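You operate a simulated robot arm through the tools that you are given. There is no shell and no other tool.

Carry out the task below with a simulated robot arm. There is one attempt and no reset: what you move stays moved.

TASK
Meter the blue drilled panel, polish its dull patch: cutting paste under 50 GU, else finishing paste; meter again.
Fine: put meter and polishing pad back. A coat counts when it lies all over at full strength: go over it till it gets no stronger.

Only the result counts: the job must be done as asked and must still hold three seconds after the hand-in. Knocking over, shifting, dropping, spilling or breaking anything else fails it.

THE ROBOT
A 7-joint arm with a two-finger parallel gripper, fixed in place. Base frame: the origin is on the floor under the middle of its stand, x ahead of it, y to its left, z up. Readings come in m, degrees, newtons and seconds.
It reaches about 0.91 m from its shoulder. Its first joint turns from -166.0 to 166.0 degrees. Payload 3.43 kg.
The TCP is the grasp point between the finger pads, 0.03 m short of the fingertips. In the tool frame z runs along the fingers and y along their closing line. Largest opening 0.094 m; finger width 0.028, thickness 0.01; the body of the gripper, 0.05 by 0.096 m, starts 0.055 m behind the TCP.
Orientation is that of the tool frame in the base frame, as [roll, pitch, yaw] about the fixed x, y, z axes, in that order (R = Rz(yaw) Ry(pitch) Rx(roll)). With the fingers straight down and closing along the base's y, the tool's x points along the base's -x, its y along +y and its z along -z.

THE INTERFACE
- The arm moves only by the tool apply_moves. Its argument "motion" is one flat list of numbers, 6 for each row, row after row: the shift along the tool's x, y, z in units of 300 mm (1.0 is 300 mm), then the turn, a rotation vector about the tool's x, y, z in units of 120 degrees (1.0 is 120 degrees). In form: [x, y, z, wx, wy, wz, x, y, z, wx, wy, wz, ...]. A call has 1 to 20 rows; each row is the pose to reach, as a shift and turn from the pose commanded when the call began, along the tool's axes at that moment. "claw" is the closure, from 0 (fully open) to 1 (shut), set as the call begins (left out, the last holds). A call with a number of a shift or a turn outside -1 to 1 is refused whole. Rows are played at 5 a second. More than 0.05 m and 8.6 degrees between two rows, or a gripper value outside its range, and nothing of the call is played. A pose out of reach is approached as far as the arm can. The call stops where the force on the tool passes 40 N (or 10 N more than at its start, if that is more) or the arm is blocked; 0.2 s more then pass. The fingers move at their own pace (about 0.045 m/s each) and stop on an object; they squeeze with about 44 N. The grip force told is the motor's: it shows also when the fingers shut on nothing. Time passes only in rows, and 0.2 s behind the last, so rows that repeat a pose let the fingers close. The reply holds the time, the measured pose of the TCP, the force on the tool along the base axes, the opening and the grip force, in the units named above and with some noise, with the torque about the TCP (base axes, N m) and any sound that the robot's microphone picked up, and new pictures: "views" is both (left out), scene, wrist or none.
- Cameras (640 x 400 px; columns grow to the right, rows downward): "scene" is fixed at [0.3997, -0.5008, 1.5179]; the picture's right is [-0.76, -0.64, 0.00], its down [-0.62, 0.74, -0.27] and it looks along [0.17, -0.21, -0.96] (base axes); focal length 214 px, centre (320, 200). "wrist" rides on the gripper at [0.076, 0.014, -0.103] in the tool frame; the picture's right is [-0.18, 0.98, 0.00], its down [-0.75, -0.14, -0.64] and it looks along [-0.63, -0.12, 0.77] (tool axes); focal length 243 px, centre (320, 200). There is no depth. A picture from a camera that has moved, and an enlarged one, comes with that camera's place and axes in the base frame and with its lens.
- slide_trunk(by): slides the trunk up (or, below 0, down) by that many m; the arm rides with it, the base frame stays. It gives what a move gives, with no picture.
- zoom(camera, box): a new picture of the part [left, top, right, bottom] of that camera's present view, enlarged. It takes no simulated time.
- sign_off(): hands the job in; it is judged then, once.

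Nothing tells you positions but the pictures and the camera data. Unless the task says otherwise, let go and move clear before handing in.

The tools are called after "Call:" as a command line: name --argument value ..., lists and objects as JSON in quotes. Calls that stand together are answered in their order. apply_moves: Moves the arm, as the interface text tells. Its arguments: {"type":"object","properties":{"motion":{"type":"array"},"claw":{"type":"number"},"views":{"type":"string","enum":["both","scene","wrist","none"]}},"required":["motion"]} The other tools are called the same way: slide_trunk (by) moves the trunk up or down; zoom (camera, box) takes an enlarged picture of a part of a camera's view; sign_off () hands the job in.

At the start:

```text
clock: 0.0
position: [0.2567, -0.4694, 1.185]
tcp_rot: [-180.0, -0.1, 179.9]
contact_force: [-0.9, 0.5, -0.4]
torque: [0.05, -0.03, -0.03]
grip_width: 0.0942
finger_force: 0.2
trunk travel left (down, up): [-0.475, 0.135]
```

scene: 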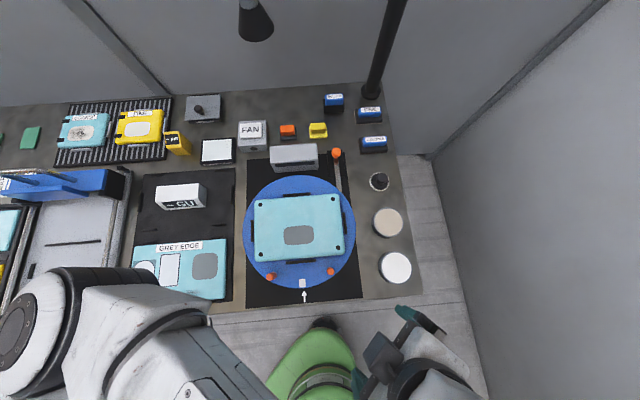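
wrist: 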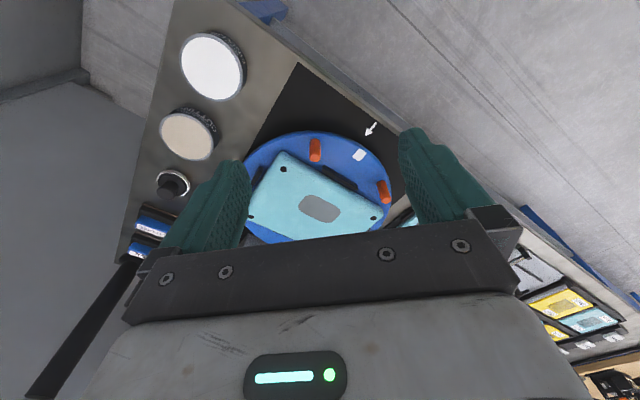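

I see a bench with a blue turntable holding a light-blue drilled panel, a meter labelled "GU", paste bottles and pads at the right, and more items to the left. I'll look closer at all areas before moving.

Call:
zoom --camera "scene" --box '[230, 130, 430, 310]'

Call:
zoom --camera "scene" --box '[120, 140, 260, 310]'

Call:
zoom --camera "scene" --box '[220, 80, 420, 200]'

Call:
zoom --camera "scene" --box '[0, 80, 240, 200]'

Call:
zoom --camera "scene" --box '[0, 160, 140, 300]'

Call:
zoom --camera "scene" --box '[340, 130, 430, 300]'

```text
2.22 times, centred on (330, 220) of scene
camera zoom: at [0.3997, -0.5008, 1.5179], right [-0.76, -0.64, 0.0], down [-0.62, 0.74, -0.27], along [0.17, -0.21, -0.96], focal length 477 px, centre (298, 156)
```

zoom: 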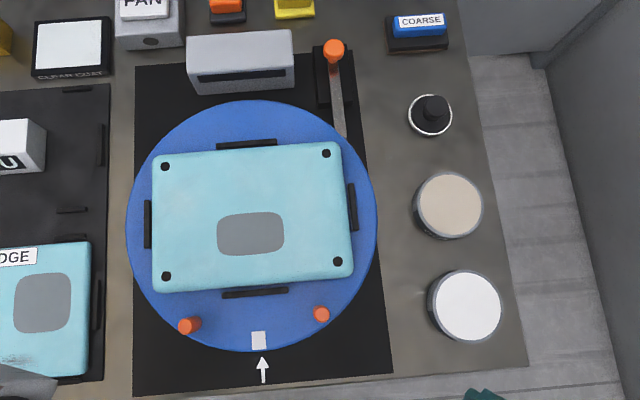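

```text
2.35 times, centred on (190, 225) of scene
camera zoom: at [0.3997, -0.5008, 1.5179], right [-0.76, -0.64, 0.0], down [-0.62, 0.74, -0.27], along [0.17, -0.21, -0.96], focal length 505 px, centre (626, 141)
```

zoom: 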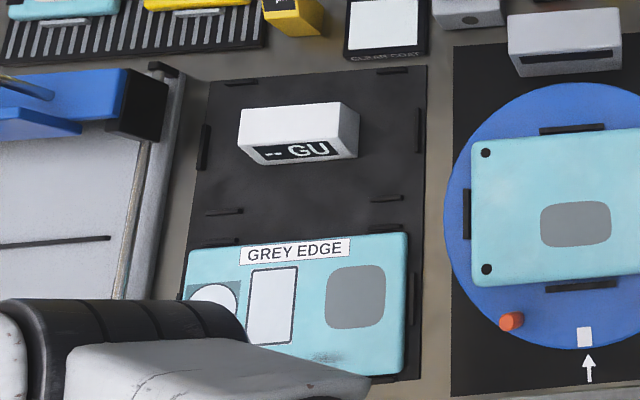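

```text
3.20 times, centred on (320, 140) of scene
camera zoom: at [0.3997, -0.5008, 1.5179], right [-0.76, -0.64, 0.0], down [-0.62, 0.74, -0.27], along [0.17, -0.21, -0.96], focal length 686 px, centre (320, 392)
```

zoom: 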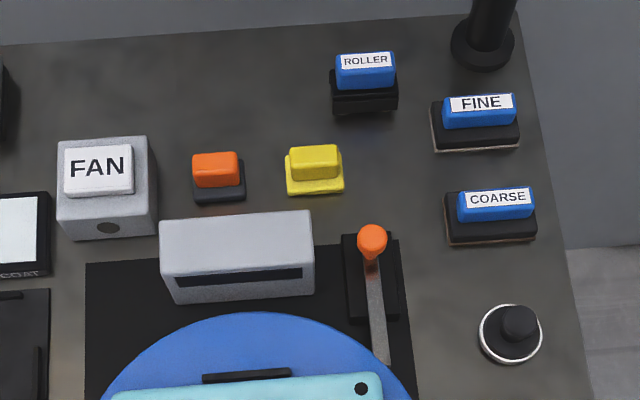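

```text
2.67 times, centred on (120, 140) of scene
camera zoom: at [0.3997, -0.5008, 1.5179], right [-0.76, -0.64, 0.0], down [-0.62, 0.74, -0.27], along [0.17, -0.21, -0.96], focal length 572 px, centre (853, 360)
```

zoom: 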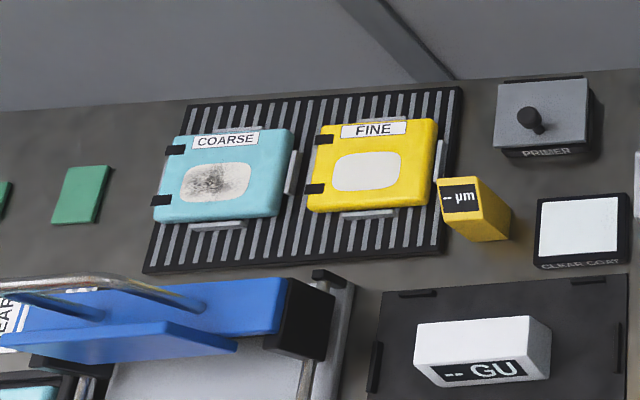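

```text
2.86 times, centred on (70, 230) of scene
camera zoom: at [0.3997, -0.5008, 1.5179], right [-0.76, -0.64, 0.0], down [-0.62, 0.74, -0.27], along [0.17, -0.21, -0.96], focal length 613 px, centre (1034, 114)
```

zoom: 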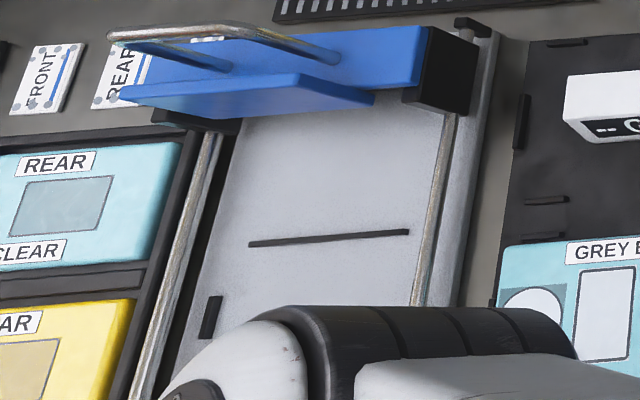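

```text
2.35 times, centred on (385, 215) of scene
camera zoom: at [0.3997, -0.5008, 1.5179], right [-0.76, -0.64, 0.0], down [-0.62, 0.74, -0.27], along [0.17, -0.21, -0.96], focal length 505 px, centre (167, 165)
```

zoom: 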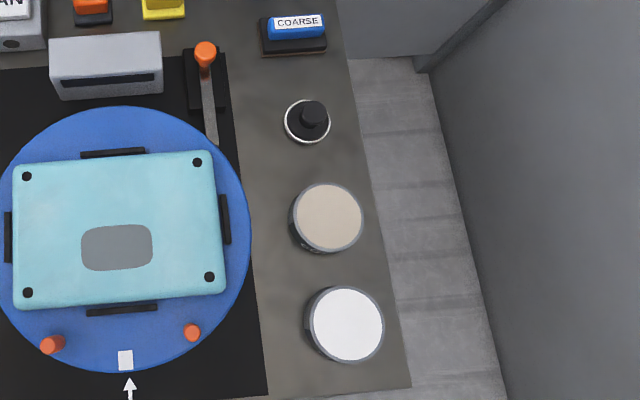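

The turntable with the drilled panel is about 0.73 m ahead of the robot at roughly -45°, and the pots and knobbed pad sit to its right. I'll zoom the wrist view to read labels before moving anything.

Call:
zoom --camera "wrist" --box '[120, 20, 320, 260]'

Call:
zoom --camera "wrist" --box '[240, 100, 440, 250]'

Call:
zoom --camera "wrist" --box '[480, 200, 640, 400]'

```text
1.67 times, centred on (220, 140) of wrist
camera zoom: at [0.1798, -0.4545, 1.287], right [0.18, 0.98, 0.0], down [0.75, -0.14, 0.64], along [0.63, -0.12, -0.77], focal length 404 px, centre (487, 300)
```

zoom: 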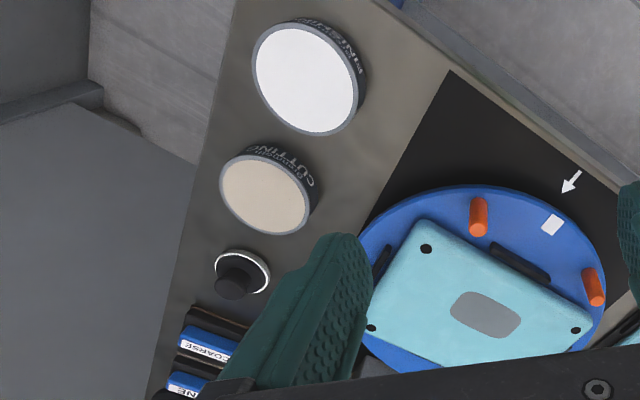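

```text
2.67 times, centred on (340, 175) of wrist
camera zoom: at [0.1798, -0.4545, 1.287], right [0.18, 0.98, 0.0], down [0.75, -0.14, 0.64], along [0.63, -0.12, -0.77], focal length 647 px, centre (267, 267)
```

zoom: 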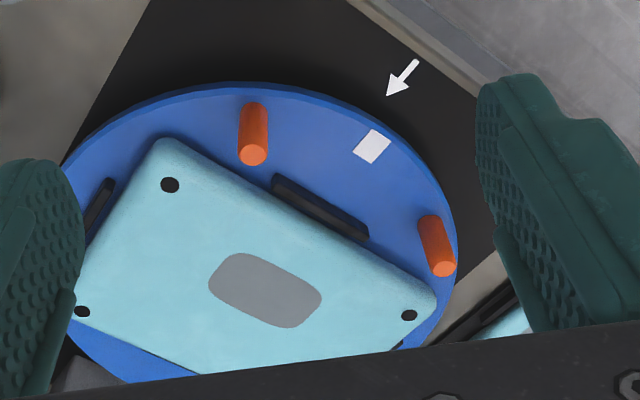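

```text
2.00 times, centred on (560, 300) of wrist
camera zoom: at [0.1798, -0.4545, 1.287], right [0.18, 0.98, 0.0], down [0.75, -0.14, 0.64], along [0.63, -0.12, -0.77], focal length 485 px, centre (-160, 0)
```

zoom: 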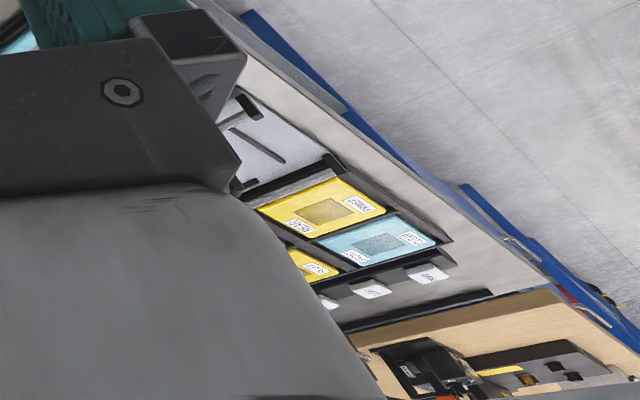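

The white pot reads FINISHING and the beige one CUTTING; the knobbed round disc is the polishing pad. I'll turn the gripper 45° so it lines up with the bench, then look again.

Call:
apply_moves --motion '[0, 0, 0, 0, 0, 0.0625, 0, 0, 0, 0, 0, 0.125, 0, 0, 0, 0, 0, 0.1875, 0, 0, 0, 0, 0, 0.25, 0, 0, 0, 0, 0, 0.3125, 0, 0, 0, 0, 0, 0.375, 0, 0, 0, 0, 0, 0.375]'

```text
clock: 1.6
position: [0.2579, -0.47, 1.1852]
tcp_rot: [180.0, 0.0, 134.9]
contact_force: [-0.3, 0.6, 0.2]
torque: [0.0, -0.02, 0.01]
grip_width: 0.0941
finger_force: 0.0
trunk travel left (down, up): [-0.475, 0.135]
camera wrist: at [0.2134, -0.4054, 1.287], right [0.83, 0.56, 0.0], down [0.43, -0.63, 0.64], along [0.36, -0.53, -0.77], focal length 243 px, centre (320, 200)
```

scene: 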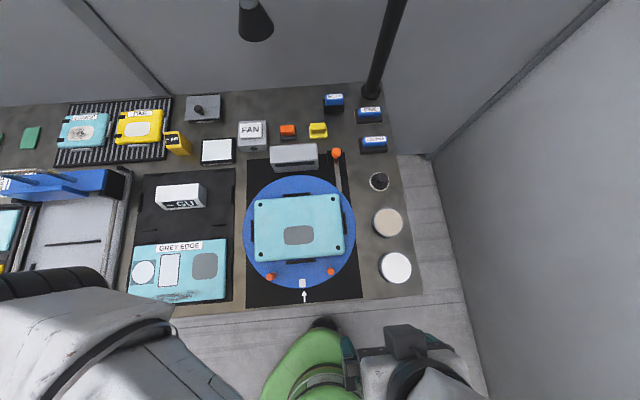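
wrist: 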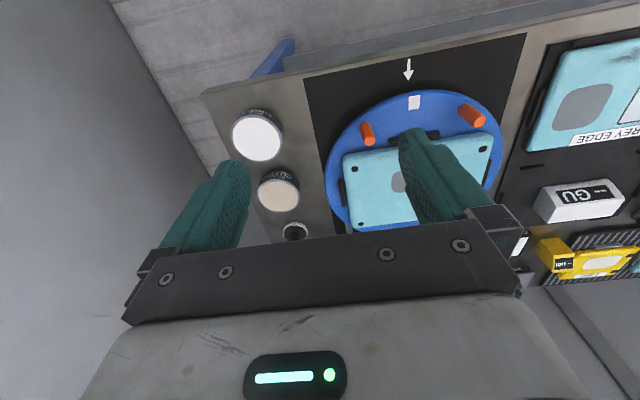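

Gripper is aligned with the bench now. Next I'll travel left and forward at height to look down on the GU meter.

Call:
apply_moves --motion '[-0.06, 0.11, 0, 0, 0, 0, -0.12, 0.22, 0, 0, 0, 0, -0.18, 0.33, 0, 0, 0, 0, -0.24, 0.44, 0, 0, 0, 0, -0.3, 0.55, 0, 0, 0, 0, -0.36, 0.66, 0, 0, 0, 0, -0.42, 0.77, 0, 0, 0, 0, -0.48, 0.88, 0, 0, 0, 0, -0.54, 0.99, 0, 0, 0, 0, -0.54, 0.99, 0, 0, 0, 0]'

```text
clock: 3.8
position: [0.5806, -0.3742, 1.1816]
tcp_rot: [-179.9, 0.0, 135.0]
contact_force: [0.0, -0.3, -0.2]
torque: [-0.02, -0.04, 0.01]
grip_width: 0.0942
finger_force: 0.1
trunk travel left (down, up): [-0.475, 0.135]
camera wrist: at [0.5376, -0.3092, 1.284], right [0.83, 0.56, 0.0], down [0.43, -0.63, 0.64], along [0.36, -0.53, -0.77], focal length 243 px, centre (320, 200)
```

scene: 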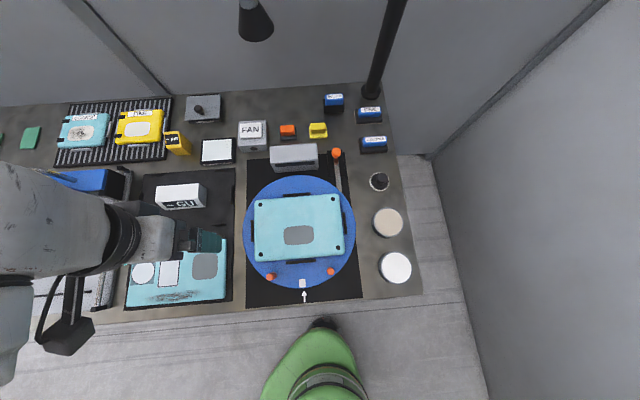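
wrist: 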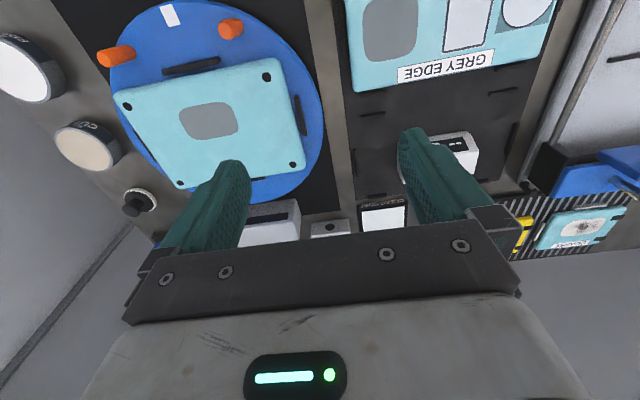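

The meter is now partly hidden behind the right finger in the wrist view. I'll go a bit further forward and left to hover over it.

Call:
apply_moves --motion '[-0.08, 0.11, 0.03, 0, 0, 0, -0.16, 0.22, 0.06, 0, 0, 0, -0.24, 0.33, 0.1, 0, 0, 0, -0.32, 0.44, 0.14, 0, 0, 0, -0.4, 0.54, 0.18, 0, 0, 0, -0.4, 0.54, 0.18, 0, 0, 0]'

```text
clock: 5.2
position: [0.7817, -0.3417, 1.1306]
tcp_rot: [-180.0, 0.0, 135.0]
contact_force: [-1.0, 0.1, -0.3]
torque: [0.01, 0.0, 0.02]
grip_width: 0.0939
finger_force: 0.2
trunk travel left (down, up): [-0.475, 0.135]
camera wrist: at [0.7373, -0.2774, 1.2315], right [0.83, 0.56, 0.0], down [0.43, -0.63, 0.64], along [0.36, -0.53, -0.77], focal length 243 px, centre (320, 200)
```

scene: 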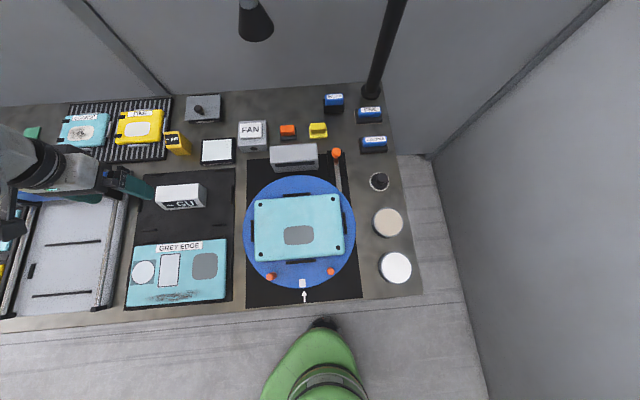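
wrist: 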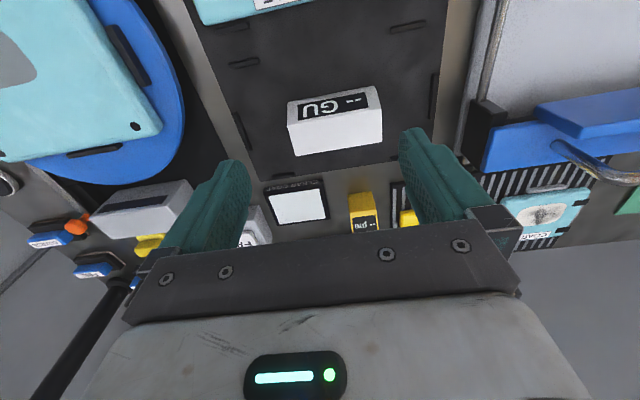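

The meter sits almost directly under the gripper. I'll zoom in to measure it.

Call:
zoom --camera "wrist" --box '[260, 60, 420, 190]'

Call:
zoom --camera "scene" --box '[130, 160, 240, 230]'

Call:
zoom --camera "wrist" --box '[0, 140, 260, 300]'

```text
3.08 times, centred on (340, 125) of wrist
camera zoom: at [0.7373, -0.2774, 1.2315], right [0.83, 0.56, 0.0], down [0.43, -0.63, 0.64], along [0.36, -0.53, -0.77], focal length 746 px, centre (258, 431)
```

zoom: 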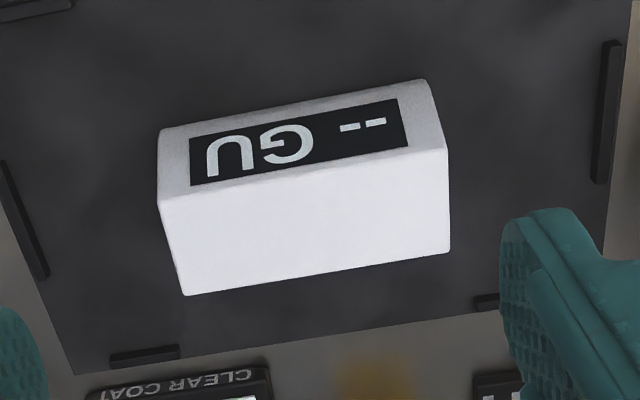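

```text
5.71 times, centred on (185, 195) of scene
camera zoom: at [0.3997, -0.5008, 1.5179], right [-0.76, -0.64, 0.0], down [-0.62, 0.74, -0.27], along [0.17, -0.21, -0.96], focal length 1226 px, centre (1091, 229)
```

zoom: 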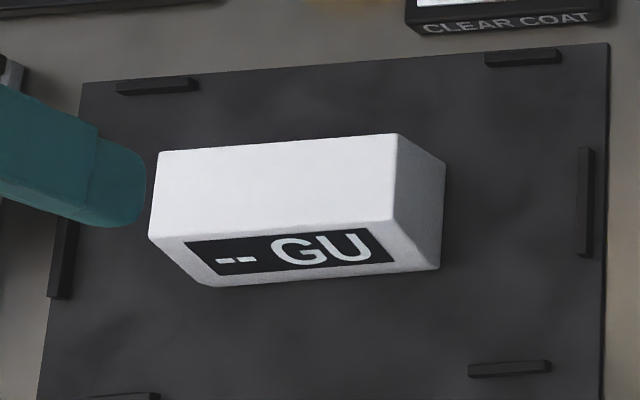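

```text
2.46 times, centred on (130, 220) of wrist
camera zoom: at [0.7373, -0.2774, 1.2315], right [0.83, 0.56, 0.0], down [0.43, -0.63, 0.64], along [0.36, -0.53, -0.77], focal length 597 px, centre (788, 151)
```

zoom: 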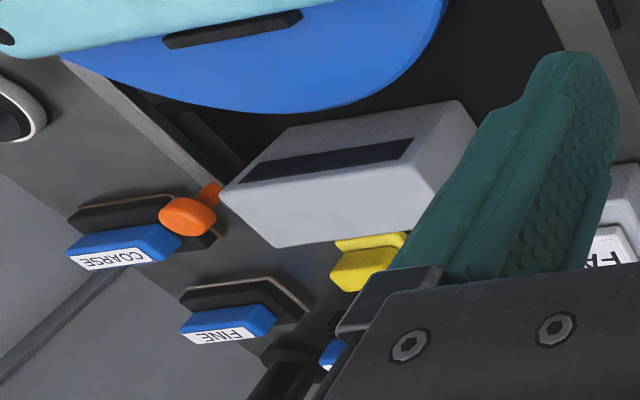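

The meter is a box about 0.12 m wide, 0.06 m deep at its base and 0.045 m tall, with a slanted display facing the robot; it must be gripped front-to-back. I'll turn the gripper 90° and centre over it, a bit lower.

Call:
apply_moves --motion '[-0.0167, 0.003, 0.01, 0, 0, -0.068, -0.033, 0.006, 0.03, 0, 0, -0.136, -0.05, 0.009, 0.05, 0, 0, -0.204, -0.067, 0.012, 0.07, 0, 0, -0.273, -0.084, 0.015, 0.09, 0, 0, -0.341, -0.1, 0.018, 0.11, 0, 0, -0.409, -0.117, 0.021, 0.13, 0, 0, -0.477, -0.134, 0.024, 0.15, 0, 0, -0.545, -0.15, 0.027, 0.17, 0, 0, -0.614, -0.167, 0.03, 0.19, 0, 0, -0.682, -0.1837, 0.033, 0.2, 0, 0, -0.75, -0.1837, 0.033, 0.2, 0, 0, -0.75]'

```text
clock: 7.8
position: [0.8278, -0.3764, 1.0708]
tcp_rot: [-180.0, 0.0, -134.9]
contact_force: [0.3, -0.2, 0.3]
torque: [0.0, -0.01, -0.03]
grip_width: 0.094
finger_force: 0.1
trunk travel left (down, up): [-0.475, 0.135]
camera wrist: at [0.7629, -0.4196, 1.1723], right [-0.57, 0.82, 0.0], down [0.63, 0.43, 0.64], along [0.53, 0.36, -0.77], focal length 243 px, centre (320, 200)
```

scene: 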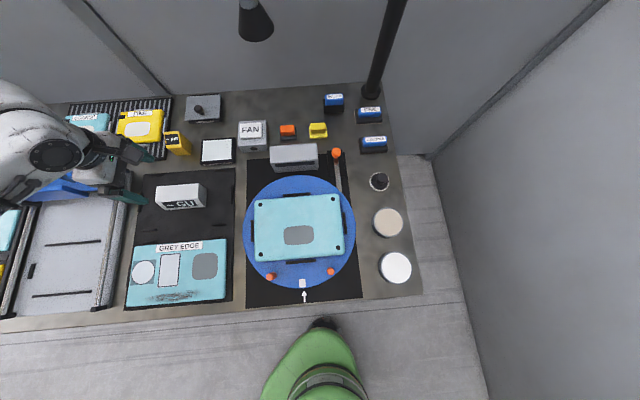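
wrist: 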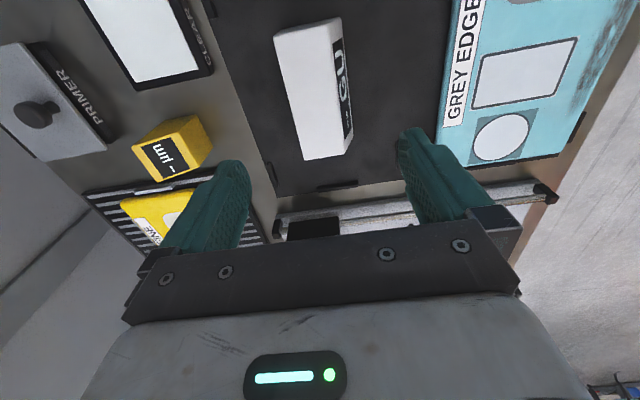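

The gripper is now turned with the meter between the finger planes. I'll zoom to refine the centring.

Call:
zoom --camera "wrist" --box '[240, 0, 400, 200]'

Call:
zoom --camera "scene" --box '[80, 120, 240, 230]'

```text
2.00 times, centred on (320, 100) of wrist
camera zoom: at [0.7629, -0.4196, 1.1723], right [-0.57, 0.82, 0.0], down [0.63, 0.43, 0.64], along [0.53, 0.36, -0.77], focal length 485 px, centre (320, 400)
```

zoom: 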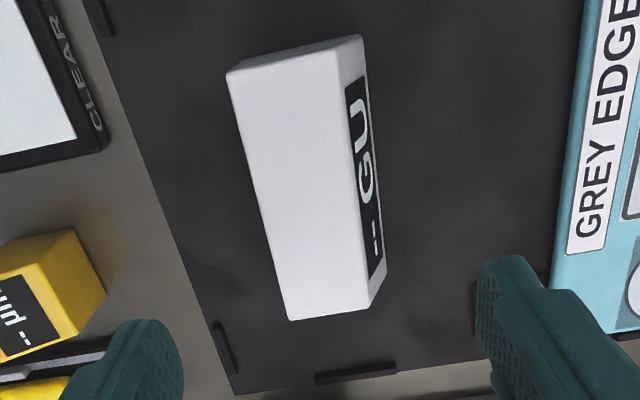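

```text
3.64 times, centred on (160, 175) of scene
camera zoom: at [0.3997, -0.5008, 1.5179], right [-0.76, -0.64, 0.0], down [-0.62, 0.74, -0.27], along [0.17, -0.21, -0.96], focal length 780 px, centre (902, 291)
```

zoom: 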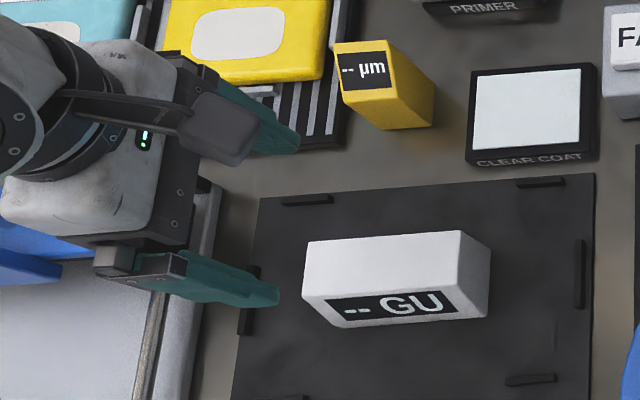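

The meter top is near z 0.93 and the mat near 0.885, and the gripper is centred within 2 mm. I'll descend slowly, stopping short of the mat.

Call:
apply_moves --motion '[0, 0.007, 0.08, 0, 0, 0, 0, 0.007, 0.16, 0, 0, 0, 0, 0.007, 0.24, 0, 0, 0, 0, 0.007, 0.32, 0, 0, 0, 0, 0.007, 0.38, 0, 0, 0, 0, 0.007, 0.42, 0, 0, 0, 0, 0.007, 0.44, 0, 0, 0, 0, 0.007, 0.44, 0, 0, 0]'

```text
clock: 9.6
position: [0.826, -0.3738, 0.9384]
tcp_rot: [180.0, 0.0, -135.0]
contact_force: [0.6, 0.2, 0.4]
torque: [0.01, -0.03, -0.02]
grip_width: 0.094
finger_force: 0.0
trunk travel left (down, up): [-0.475, 0.135]
camera wrist: at [0.761, -0.417, 1.0411], right [-0.56, 0.83, 0.0], down [0.63, 0.43, 0.64], along [0.53, 0.36, -0.77], focal length 243 px, centre (320, 200)
```

scene: 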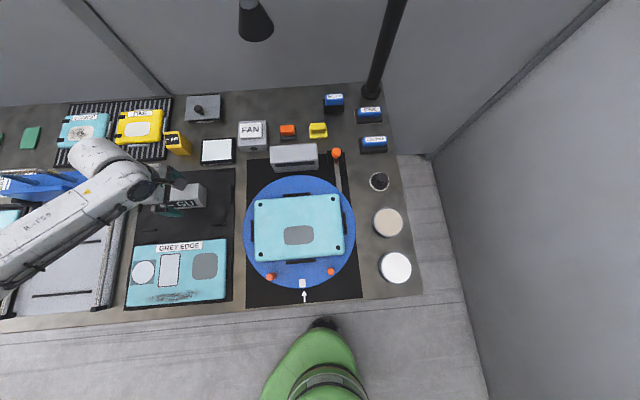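
wrist: 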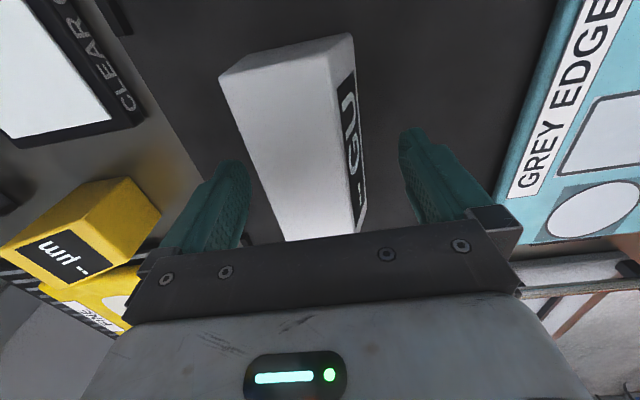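

The fingers straddle the meter. I'll lower the last 15 mm in small steps.

Call:
apply_moves --motion '[0, 0.0, 0.02, 0, 0, 0, 0, 0, 0.04, 0, 0, 0, 0, 0, 0.05, 0, 0, 0, 0, 0, 0.05, 0, 0, 0]'

Call:
zoom --camera "scene" --box '[130, 160, 240, 230]'

Call:
zoom --camera "wrist" --box '[200, 20, 440, 240]'

```text
clock: 10.6
position: [0.8247, -0.3754, 0.9244]
tcp_rot: [180.0, 0.0, -135.1]
contact_force: [0.7, -0.5, 0.0]
torque: [-0.03, -0.01, 0.02]
grip_width: 0.0941
finger_force: 0.1
trunk travel left (down, up): [-0.475, 0.135]
camera wrist: at [0.7606, -0.4177, 1.0261], right [-0.56, 0.83, 0.0], down [0.63, 0.43, 0.64], along [0.53, 0.36, -0.77], focal length 243 px, centre (320, 200)
```

scene: 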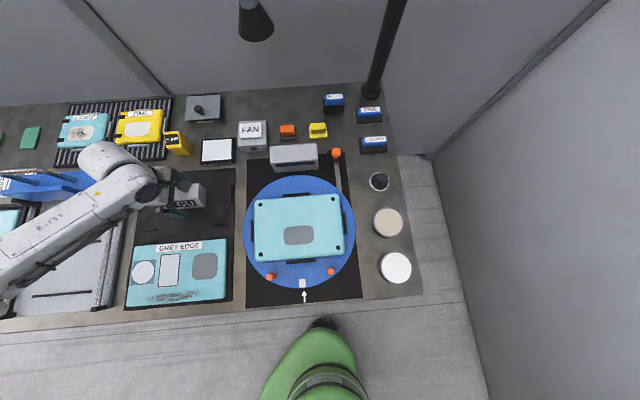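
wrist: 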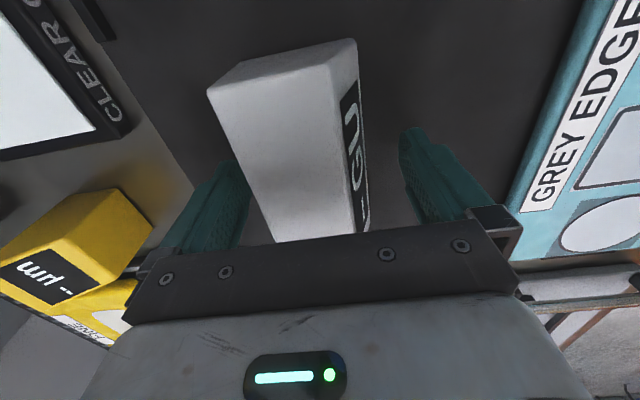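

```text
5.71 times, centred on (185, 195) of scene
camera zoom: at [0.3997, -0.5008, 1.5179], right [-0.76, -0.64, 0.0], down [-0.62, 0.74, -0.27], along [0.17, -0.21, -0.96], focal length 1226 px, centre (1091, 229)
```

zoom: 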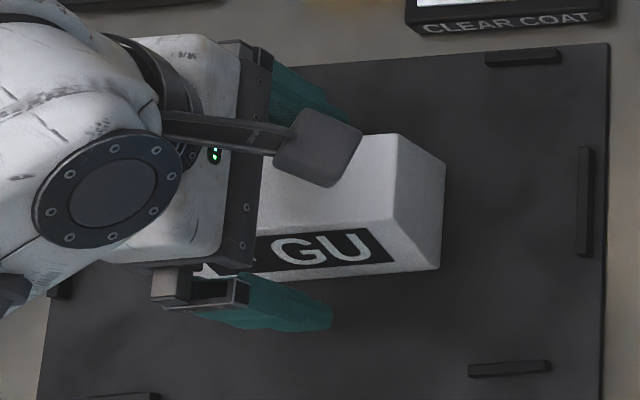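

```text
1.82 times, centred on (320, 130) of wrist
camera zoom: at [0.7606, -0.4177, 1.0261], right [-0.56, 0.83, 0.0], down [0.63, 0.43, 0.64], along [0.53, 0.36, -0.77], focal length 441 px, centre (320, 327)
```

zoom: 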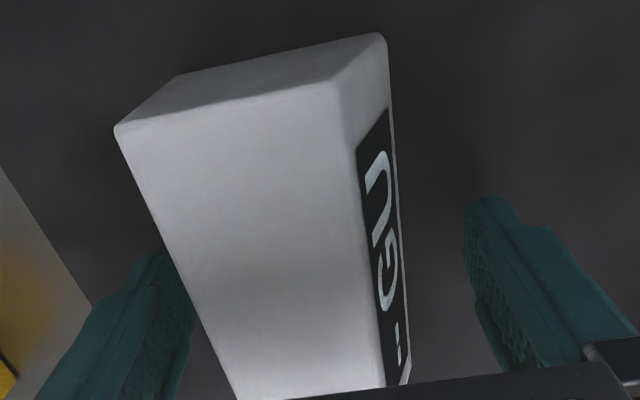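

There's still about 14 mm under the fingertips, so I'll lower 8 mm more and then close on the meter.

Call:
apply_moves --motion '[0, 0.0, 0.014, 0, 0, 0, 0, 0, 0.027, 0, 0, 0, 0, 0, 0.027, 0, 0, 0]' --views "none"

Call:
apply_moves --motion '[0, 0, 0, 0, 0, 0, 0, 0, 0, 0, 0, 0, 0, 0, 0, 0, 0, 0, 0, 0, 0, 0, 0, 0, 0, 0, 0, 0, 0, 0, 0, 0, 0, 0, 0, 0]' --claw 1

```text
clock: 11.4
position: [0.8245, -0.373, 0.9146]
tcp_rot: [179.9, 0.0, -135.0]
contact_force: [0.6, -0.1, -0.4]
torque: [-0.04, 0.05, -0.03]
grip_width: 0.094
finger_force: 0.1
trunk travel left (down, up): [-0.475, 0.135]
```

```text
clock: 12.8
position: [0.825, -0.3733, 0.9157]
tcp_rot: [180.0, -0.1, -135.0]
contact_force: [1.4, -1.9, 3.8]
torque: [0.09, 0.16, 0.02]
grip_width: 0.0616
finger_force: 43.6
trunk travel left (down, up): [-0.475, 0.135]
camera wrist: at [0.7605, -0.4171, 1.018], right [-0.56, 0.83, 0.0], down [0.63, 0.43, 0.64], along [0.53, 0.36, -0.77], focal length 243 px, centre (320, 200)
```

scene: 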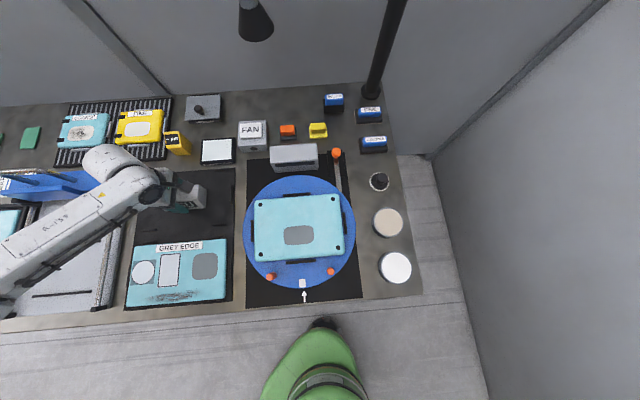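
wrist: 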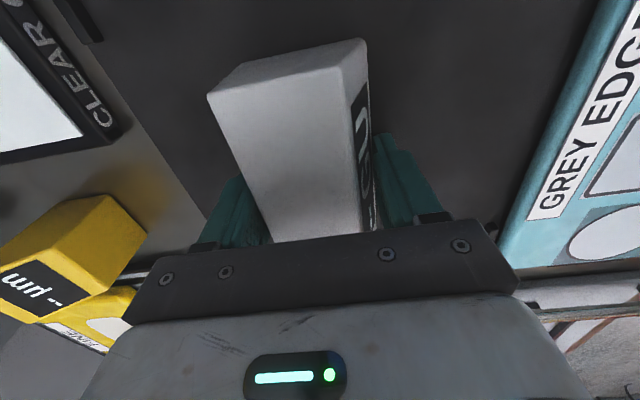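

The meter is gripped (61.6 mm). I'll lift it and check that it hangs level.

Call:
apply_moves --motion '[0, 0, -0.03, 0, 0, 0, 0, 0, -0.08, 0, 0, 0, 0, 0, -0.16, 0, 0, 0, 0, 0, -0.24, 0, 0, 0, 0, 0, -0.32, 0, 0, 0, 0, 0, -0.4, 0, 0, 0, 0, 0, -0.4, 0, 0, 0]'

Call:
zoom --camera "scene" --box '[120, 150, 240, 230]'

```text
clock: 14.4
position: [0.8226, -0.3755, 1.0363]
tcp_rot: [-179.9, 0.1, -134.9]
contact_force: [-0.6, 0.6, -3.8]
torque: [-0.03, 0.02, 0.01]
grip_width: 0.0462
finger_force: 43.7
trunk travel left (down, up): [-0.475, 0.135]
camera wrist: at [0.7586, -0.4185, 1.1381], right [-0.56, 0.83, 0.0], down [0.63, 0.43, 0.64], along [0.53, 0.36, -0.77], focal length 243 px, centre (320, 200)
```

scene: 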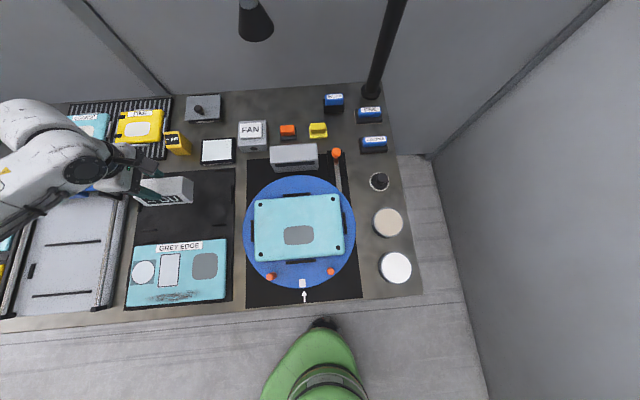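
wrist: 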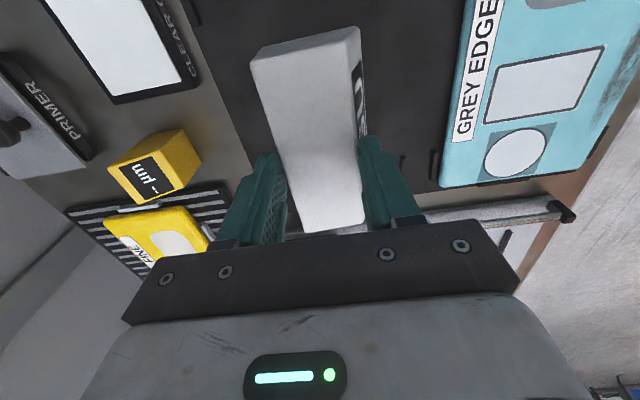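

```text
5.00 times, centred on (180, 190) of scene
camera zoom: at [0.3997, -0.5008, 1.5179], right [-0.76, -0.64, 0.0], down [-0.62, 0.74, -0.27], along [0.17, -0.21, -0.96], focal length 1072 px, centre (1020, 250)
```

zoom: 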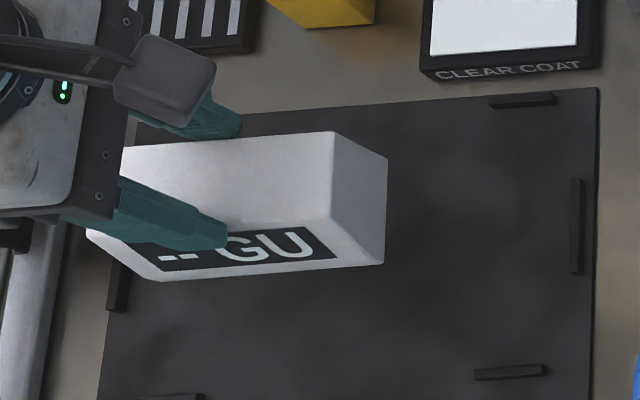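

The grip width shrank to 46 mm, so the meter slid down along its slanted face and is now held near its top. Before moving on I'll look closely (zooming takes no time).

Call:
zoom --camera "wrist" --box '[220, 10, 440, 250]'

Call:
zoom --camera "scene" --box '[130, 165, 200, 215]'

```text
1.67 times, centred on (330, 130) of wrist
camera zoom: at [0.7586, -0.4185, 1.1381], right [-0.56, 0.83, 0.0], down [0.63, 0.43, 0.64], along [0.53, 0.36, -0.77], focal length 404 px, centre (303, 317)
```

zoom: 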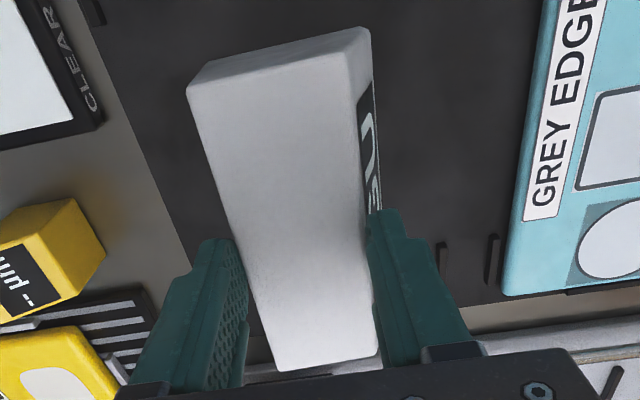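

```text
8.00 times, centred on (165, 190) of scene
camera zoom: at [0.3997, -0.5008, 1.5179], right [-0.76, -0.64, 0.0], down [-0.62, 0.74, -0.27], along [0.17, -0.21, -0.96], focal length 1716 px, centre (1560, 280)
```

zoom: 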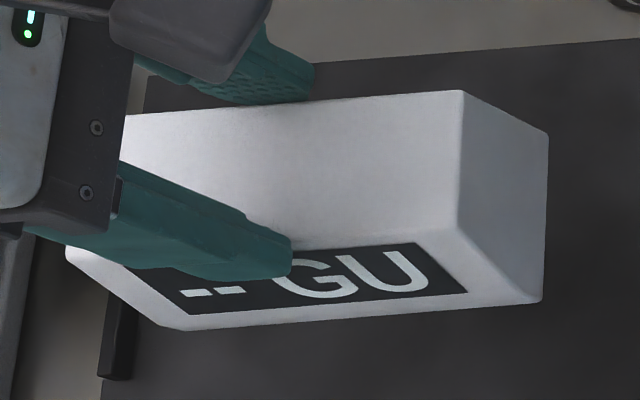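

The meter is held only by the very fingertips, about 75 mm above the mat. I'll lower it gently straight back down onto its mat and then regrip with a tilted tool that suits the wedge shape.

Call:
apply_moves --motion '[0, 0, 0.015, 0, 0, 0, 0, 0, 0.04, 0, 0, 0, 0, 0, 0.065, 0, 0, 0, 0, 0, 0.09, 0, 0, 0, 0, 0, 0.115, 0, 0, 0, 0, 0, 0.14, 0, 0, 0, 0, 0, 0.165, 0, 0, 0, 0, 0, 0.19, 0, 0, 0, 0, 0, 0.21, 0, 0, 0, 0, 0, 0.225, 0, 0, 0]'

```text
clock: 16.6
position: [0.8257, -0.3753, 0.968]
tcp_rot: [180.0, 0.1, -134.9]
contact_force: [0.3, -0.3, -3.0]
torque: [-0.02, 0.02, 0.0]
grip_width: 0.0465
finger_force: 43.9
trunk travel left (down, up): [-0.475, 0.135]
camera wrist: at [0.7613, -0.4183, 1.0696], right [-0.56, 0.83, 0.0], down [0.63, 0.43, 0.64], along [0.53, 0.36, -0.77], focal length 243 px, centre (320, 200)
```

scene: 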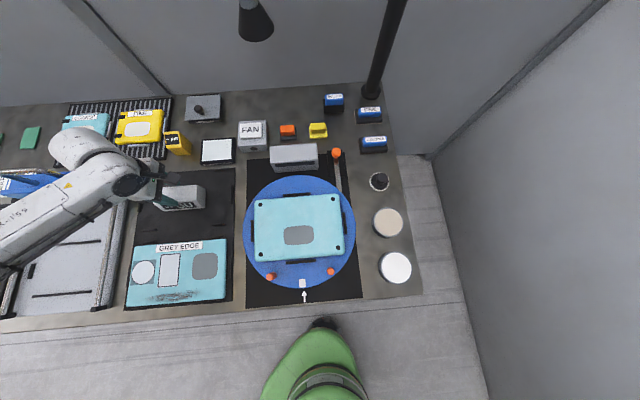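
wrist: 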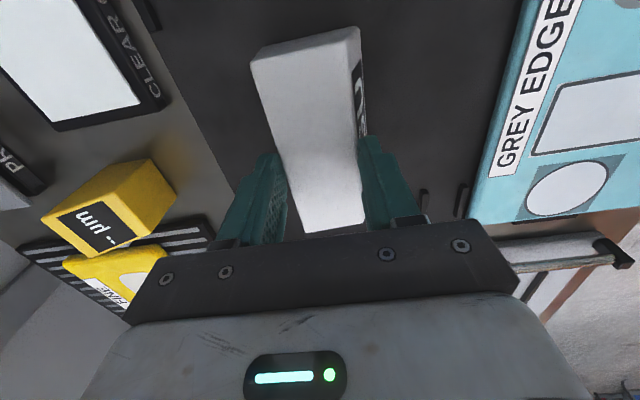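

The hold stayed stable while lowering. I'll ease the last few millimetres down until the force shows it resting on the mat.

Call:
apply_moves --motion '[0, 0, 0.01, 0, 0, 0, 0, 0, 0.02, 0, 0, 0, 0, 0, 0.025, 0, 0, 0]' --views "none"

```text
clock: 17.4
position: [0.8252, -0.3735, 0.9619]
tcp_rot: [-180.0, 0.0, -135.0]
contact_force: [-2.8, 2.5, 9.1]
torque: [0.31, 0.7, -0.01]
grip_width: 0.0461
finger_force: 43.9
trunk travel left (down, up): [-0.475, 0.135]
```

It rests on the mat now (+9 N). I'll open the fingers and look.

Call:
apply_moves --motion '[0, 0, 0, 0, 0, 0, 0, 0, 0, 0, 0, 0, 0, 0, 0, 0, 0, 0, 0, 0, 0, 0, 0, 0]' --claw 0

Call:
zoom --camera "wrist" --box '[200, 0, 440, 250]'

Call:
zoom --camera "scene" --box '[120, 160, 230, 230]'

```text
clock: 18.4
position: [0.8253, -0.3747, 0.9611]
tcp_rot: [-180.0, 0.0, -134.9]
contact_force: [0.0, -0.4, -0.1]
torque: [-0.03, -0.01, 0.01]
grip_width: 0.0938
finger_force: 0.1
trunk travel left (down, up): [-0.475, 0.135]
camera wrist: at [0.7614, -0.4179, 1.0631], right [-0.56, 0.83, 0.0], down [0.63, 0.43, 0.64], along [0.53, 0.36, -0.77], focal length 243 px, centre (320, 200)
```

scene: 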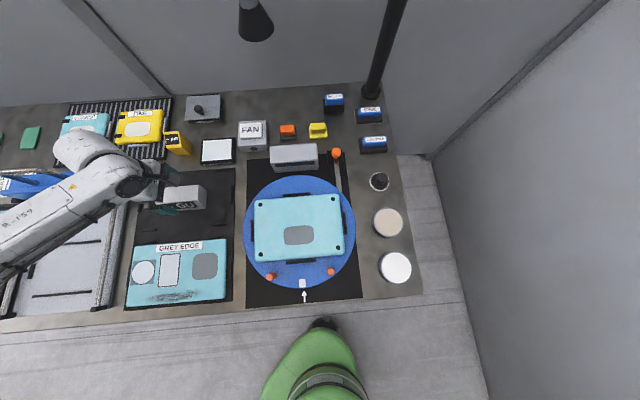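
wrist: 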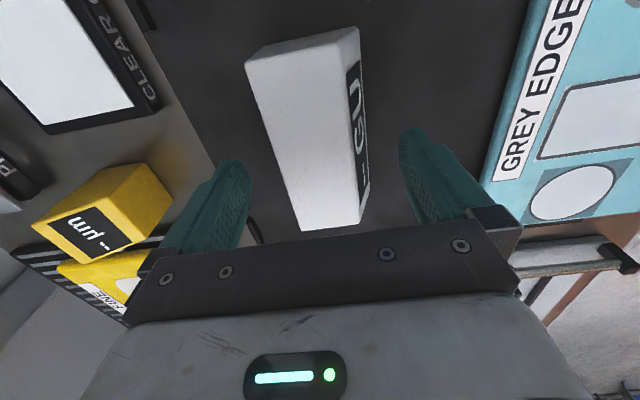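

```text
1.60 times, centred on (320, 125) of wrist
camera zoom: at [0.7614, -0.4179, 1.0631], right [-0.56, 0.83, 0.0], down [0.63, 0.43, 0.64], along [0.53, 0.36, -0.77], focal length 388 px, centre (320, 320)
```

zoom: 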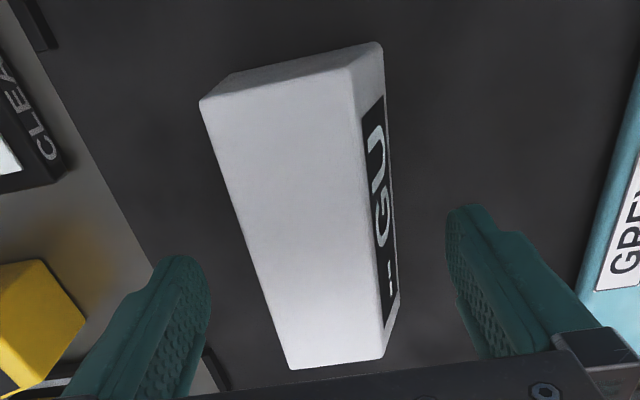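

```text
5.71 times, centred on (175, 195) of scene
camera zoom: at [0.3997, -0.5008, 1.5179], right [-0.76, -0.64, 0.0], down [-0.62, 0.74, -0.27], along [0.17, -0.21, -0.96], focal length 1226 px, centre (1149, 229)
```

zoom: 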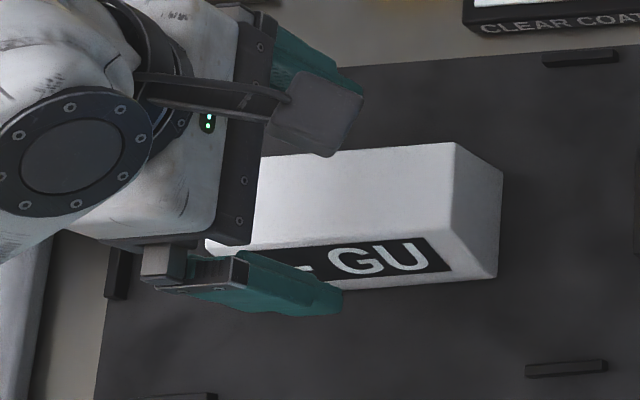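

The meter stands safely on its mat again (about 5 mm nearer than before). I'll tilt the gripper 9° to split the wedge angle, then descend around it again.

Call:
apply_moves --motion '[0, 0, 0.02, -0.0375, 0, 0, 0, 0, 0.05, -0.075, 0, 0, 0, 0, 0.08, -0.075, 0, 0, 0, 0, 0.11, -0.075, 0, 0, 0, 0, 0.125, -0.075, 0, 0, 0, 0, 0.125, -0.075, 0, 0]'

Call:
zoom --camera "wrist" --box '[200, 0, 440, 250]'

Call:
zoom --camera "scene" --box '[120, 160, 230, 230]'

```text
clock: 19.8
position: [0.8258, -0.3741, 0.9233]
tcp_rot: [171.0, 0.1, -135.0]
contact_force: [0.1, 0.1, 7.1]
torque: [-0.28, -0.26, -0.01]
grip_width: 0.0935
finger_force: 0.1
trunk travel left (down, up): [-0.475, 0.135]
camera wrist: at [0.7727, -0.4291, 1.0255], right [-0.56, 0.82, 0.15], down [0.7, 0.36, 0.61], along [0.44, 0.45, -0.78], focal length 243 px, centre (320, 200)
```

scene: 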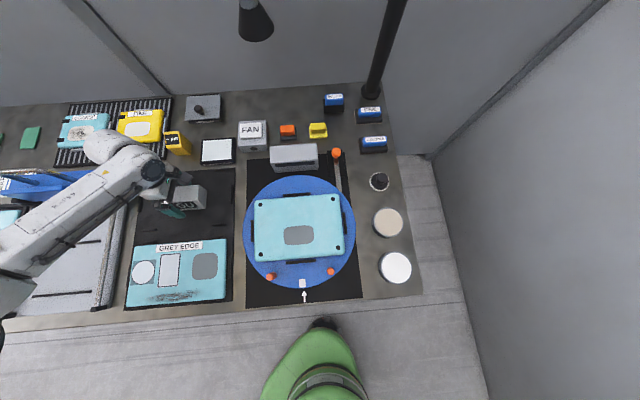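
wrist: 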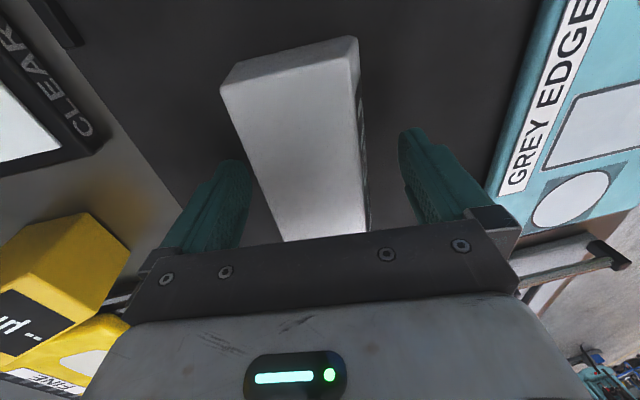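

```text
1.60 times, centred on (320, 125) of wrist
camera zoom: at [0.7727, -0.4291, 1.0255], right [-0.56, 0.82, 0.15], down [0.7, 0.36, 0.61], along [0.44, 0.45, -0.78], focal length 388 px, centre (320, 320)
```

zoom: 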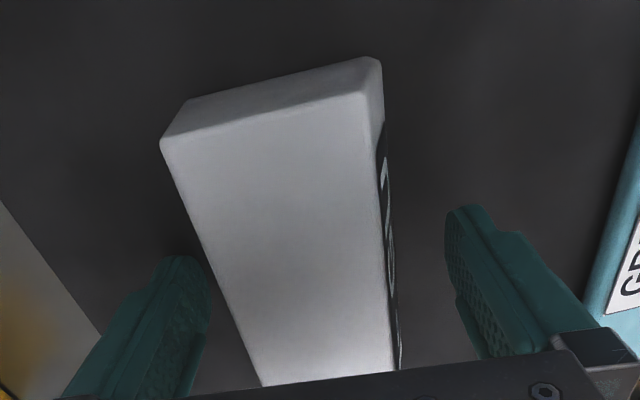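

```text
5.71 times, centred on (175, 195) of scene
camera zoom: at [0.3997, -0.5008, 1.5179], right [-0.76, -0.64, 0.0], down [-0.62, 0.74, -0.27], along [0.17, -0.21, -0.96], focal length 1226 px, centre (1149, 229)
```

zoom: 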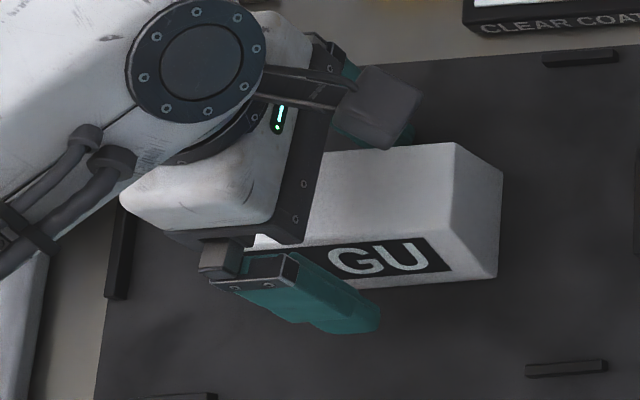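

A light touch (7 N) shows the back fingertip is on the mat. I'll raise 3 mm, then close and check the grip.

Call:
apply_moves --motion '[0, -0.0016, -0.01, 0, 0, 0, 0, -0.0016, -0.01, 0, 0, 0]' --views "none"

Call:
apply_moves --motion '[0, 0, 0, 0, 0, 0, 0, 0, 0, 0, 0, 0, 0, 0, 0, 0, 0, 0, 0, 0, 0, 0, 0, 0, 0, 0, 0, 0, 0, 0]' --claw 1

```text
clock: 20.4
position: [0.8263, -0.3763, 0.9261]
tcp_rot: [171.1, 0.0, -135.0]
contact_force: [0.3, 0.6, -0.8]
torque: [-0.02, 0.02, 0.02]
grip_width: 0.094
finger_force: 0.0
trunk travel left (down, up): [-0.475, 0.135]
```

```text
clock: 21.6
position: [0.8262, -0.3753, 0.9259]
tcp_rot: [171.0, 0.0, -135.1]
contact_force: [1.2, -2.8, 1.0]
torque: [-0.19, -0.16, -0.02]
grip_width: 0.0582
finger_force: 44.2
trunk travel left (down, up): [-0.475, 0.135]
camera wrist: at [0.7735, -0.4304, 1.0287], right [-0.56, 0.82, 0.15], down [0.7, 0.36, 0.61], along [0.44, 0.45, -0.78], focal length 243 px, centre (320, 200)
```

scene: 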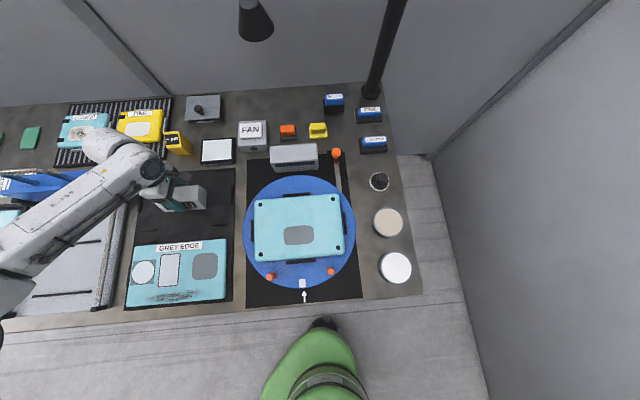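
wrist: 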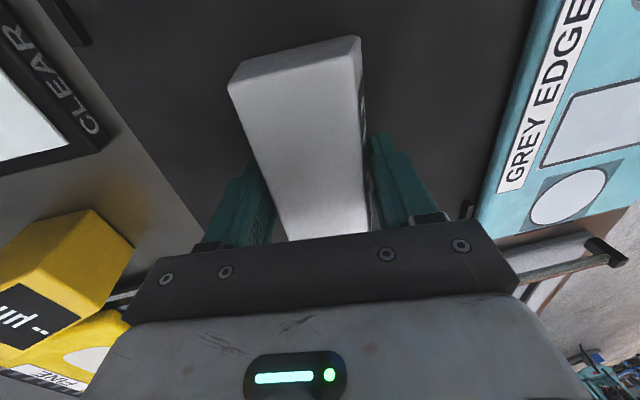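

Grip width is 58 mm. I'll lift just 6 mm and check whether it slips.

Call:
apply_moves --motion '[0, 0.0016, -0.0099, 0, 0, 0, 0, 0.0031, -0.0198, 0, 0, 0, 0, 0.0031, -0.0198, 0, 0, 0]' --views "wrist"

```text
clock: 22.4
position: [0.8257, -0.376, 0.9325]
tcp_rot: [171.0, 0.0, -135.0]
contact_force: [0.5, -0.3, -3.1]
torque: [-0.02, -0.02, 0.0]
grip_width: 0.0582
finger_force: 43.9
trunk travel left (down, up): [-0.475, 0.135]
camera wrist: at [0.7729, -0.4302, 1.0355], right [-0.56, 0.82, 0.15], down [0.7, 0.36, 0.61], along [0.44, 0.45, -0.78], focal length 243 px, centre (320, 200)
```

wrist: 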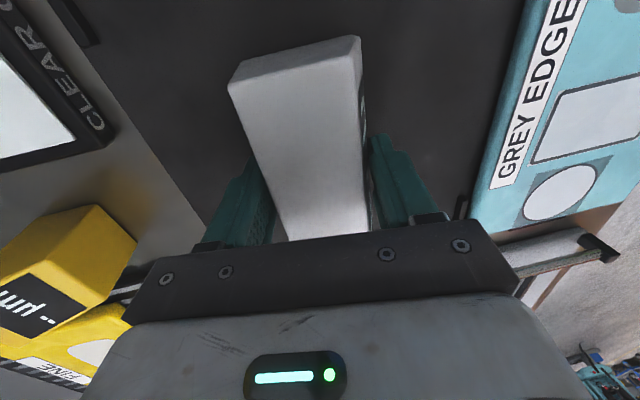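

The grip holds firmly with no slip. I'll lift further and carry the meter toward the drilled panel.

Call:
apply_moves --motion '[0, 0.0174, -0.11, 0, 0, 0, 0, 0.0347, -0.22, 0, 0, 0, 0, 0.0521, -0.3293, 0, 0, 0, 0.06, 0.07, -0.325, 0, 0, 0, 0.17, 0.115, -0.319, 0, 0, 0, 0.29, 0.163, -0.311, 0, 0, 0, 0.41, 0.21, -0.304, 0, 0, 0, 0.53, 0.258, -0.296, 0, 0, 0, 0.65, 0.306, -0.289, 0, 0, 0, 0.77, 0.354, -0.281, 0, 0, 0, 0.89, 0.402, -0.274, 0, 0, 0, 0.98, 0.438, -0.268, 0, 0, 0, 0.98, 0.438, -0.268, 0, 0, 0]'

```text
clock: 25.2
position: [0.534, -0.5026, 1.0339]
tcp_rot: [171.0, 0.0, -135.0]
contact_force: [0.2, 0.1, -4.5]
torque: [-0.02, -0.01, 0.0]
grip_width: 0.0583
finger_force: 43.5
trunk travel left (down, up): [-0.475, 0.135]
camera wrist: at [0.4826, -0.5569, 1.1373], right [-0.56, 0.82, 0.15], down [0.7, 0.36, 0.61], along [0.44, 0.45, -0.78], focal length 243 px, centre (320, 200)
```

scene: 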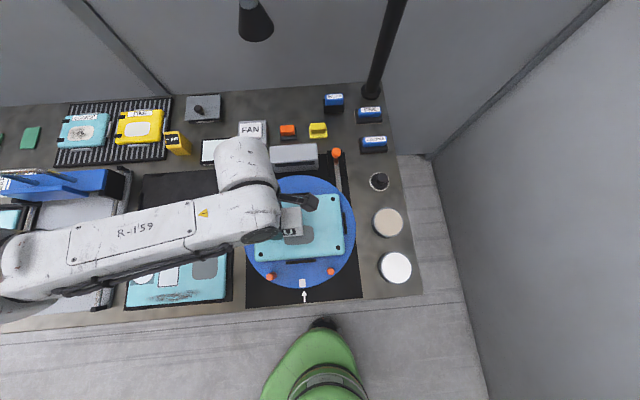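
wrist: 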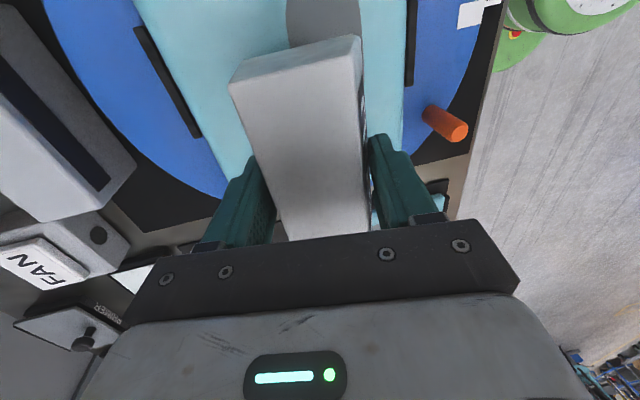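

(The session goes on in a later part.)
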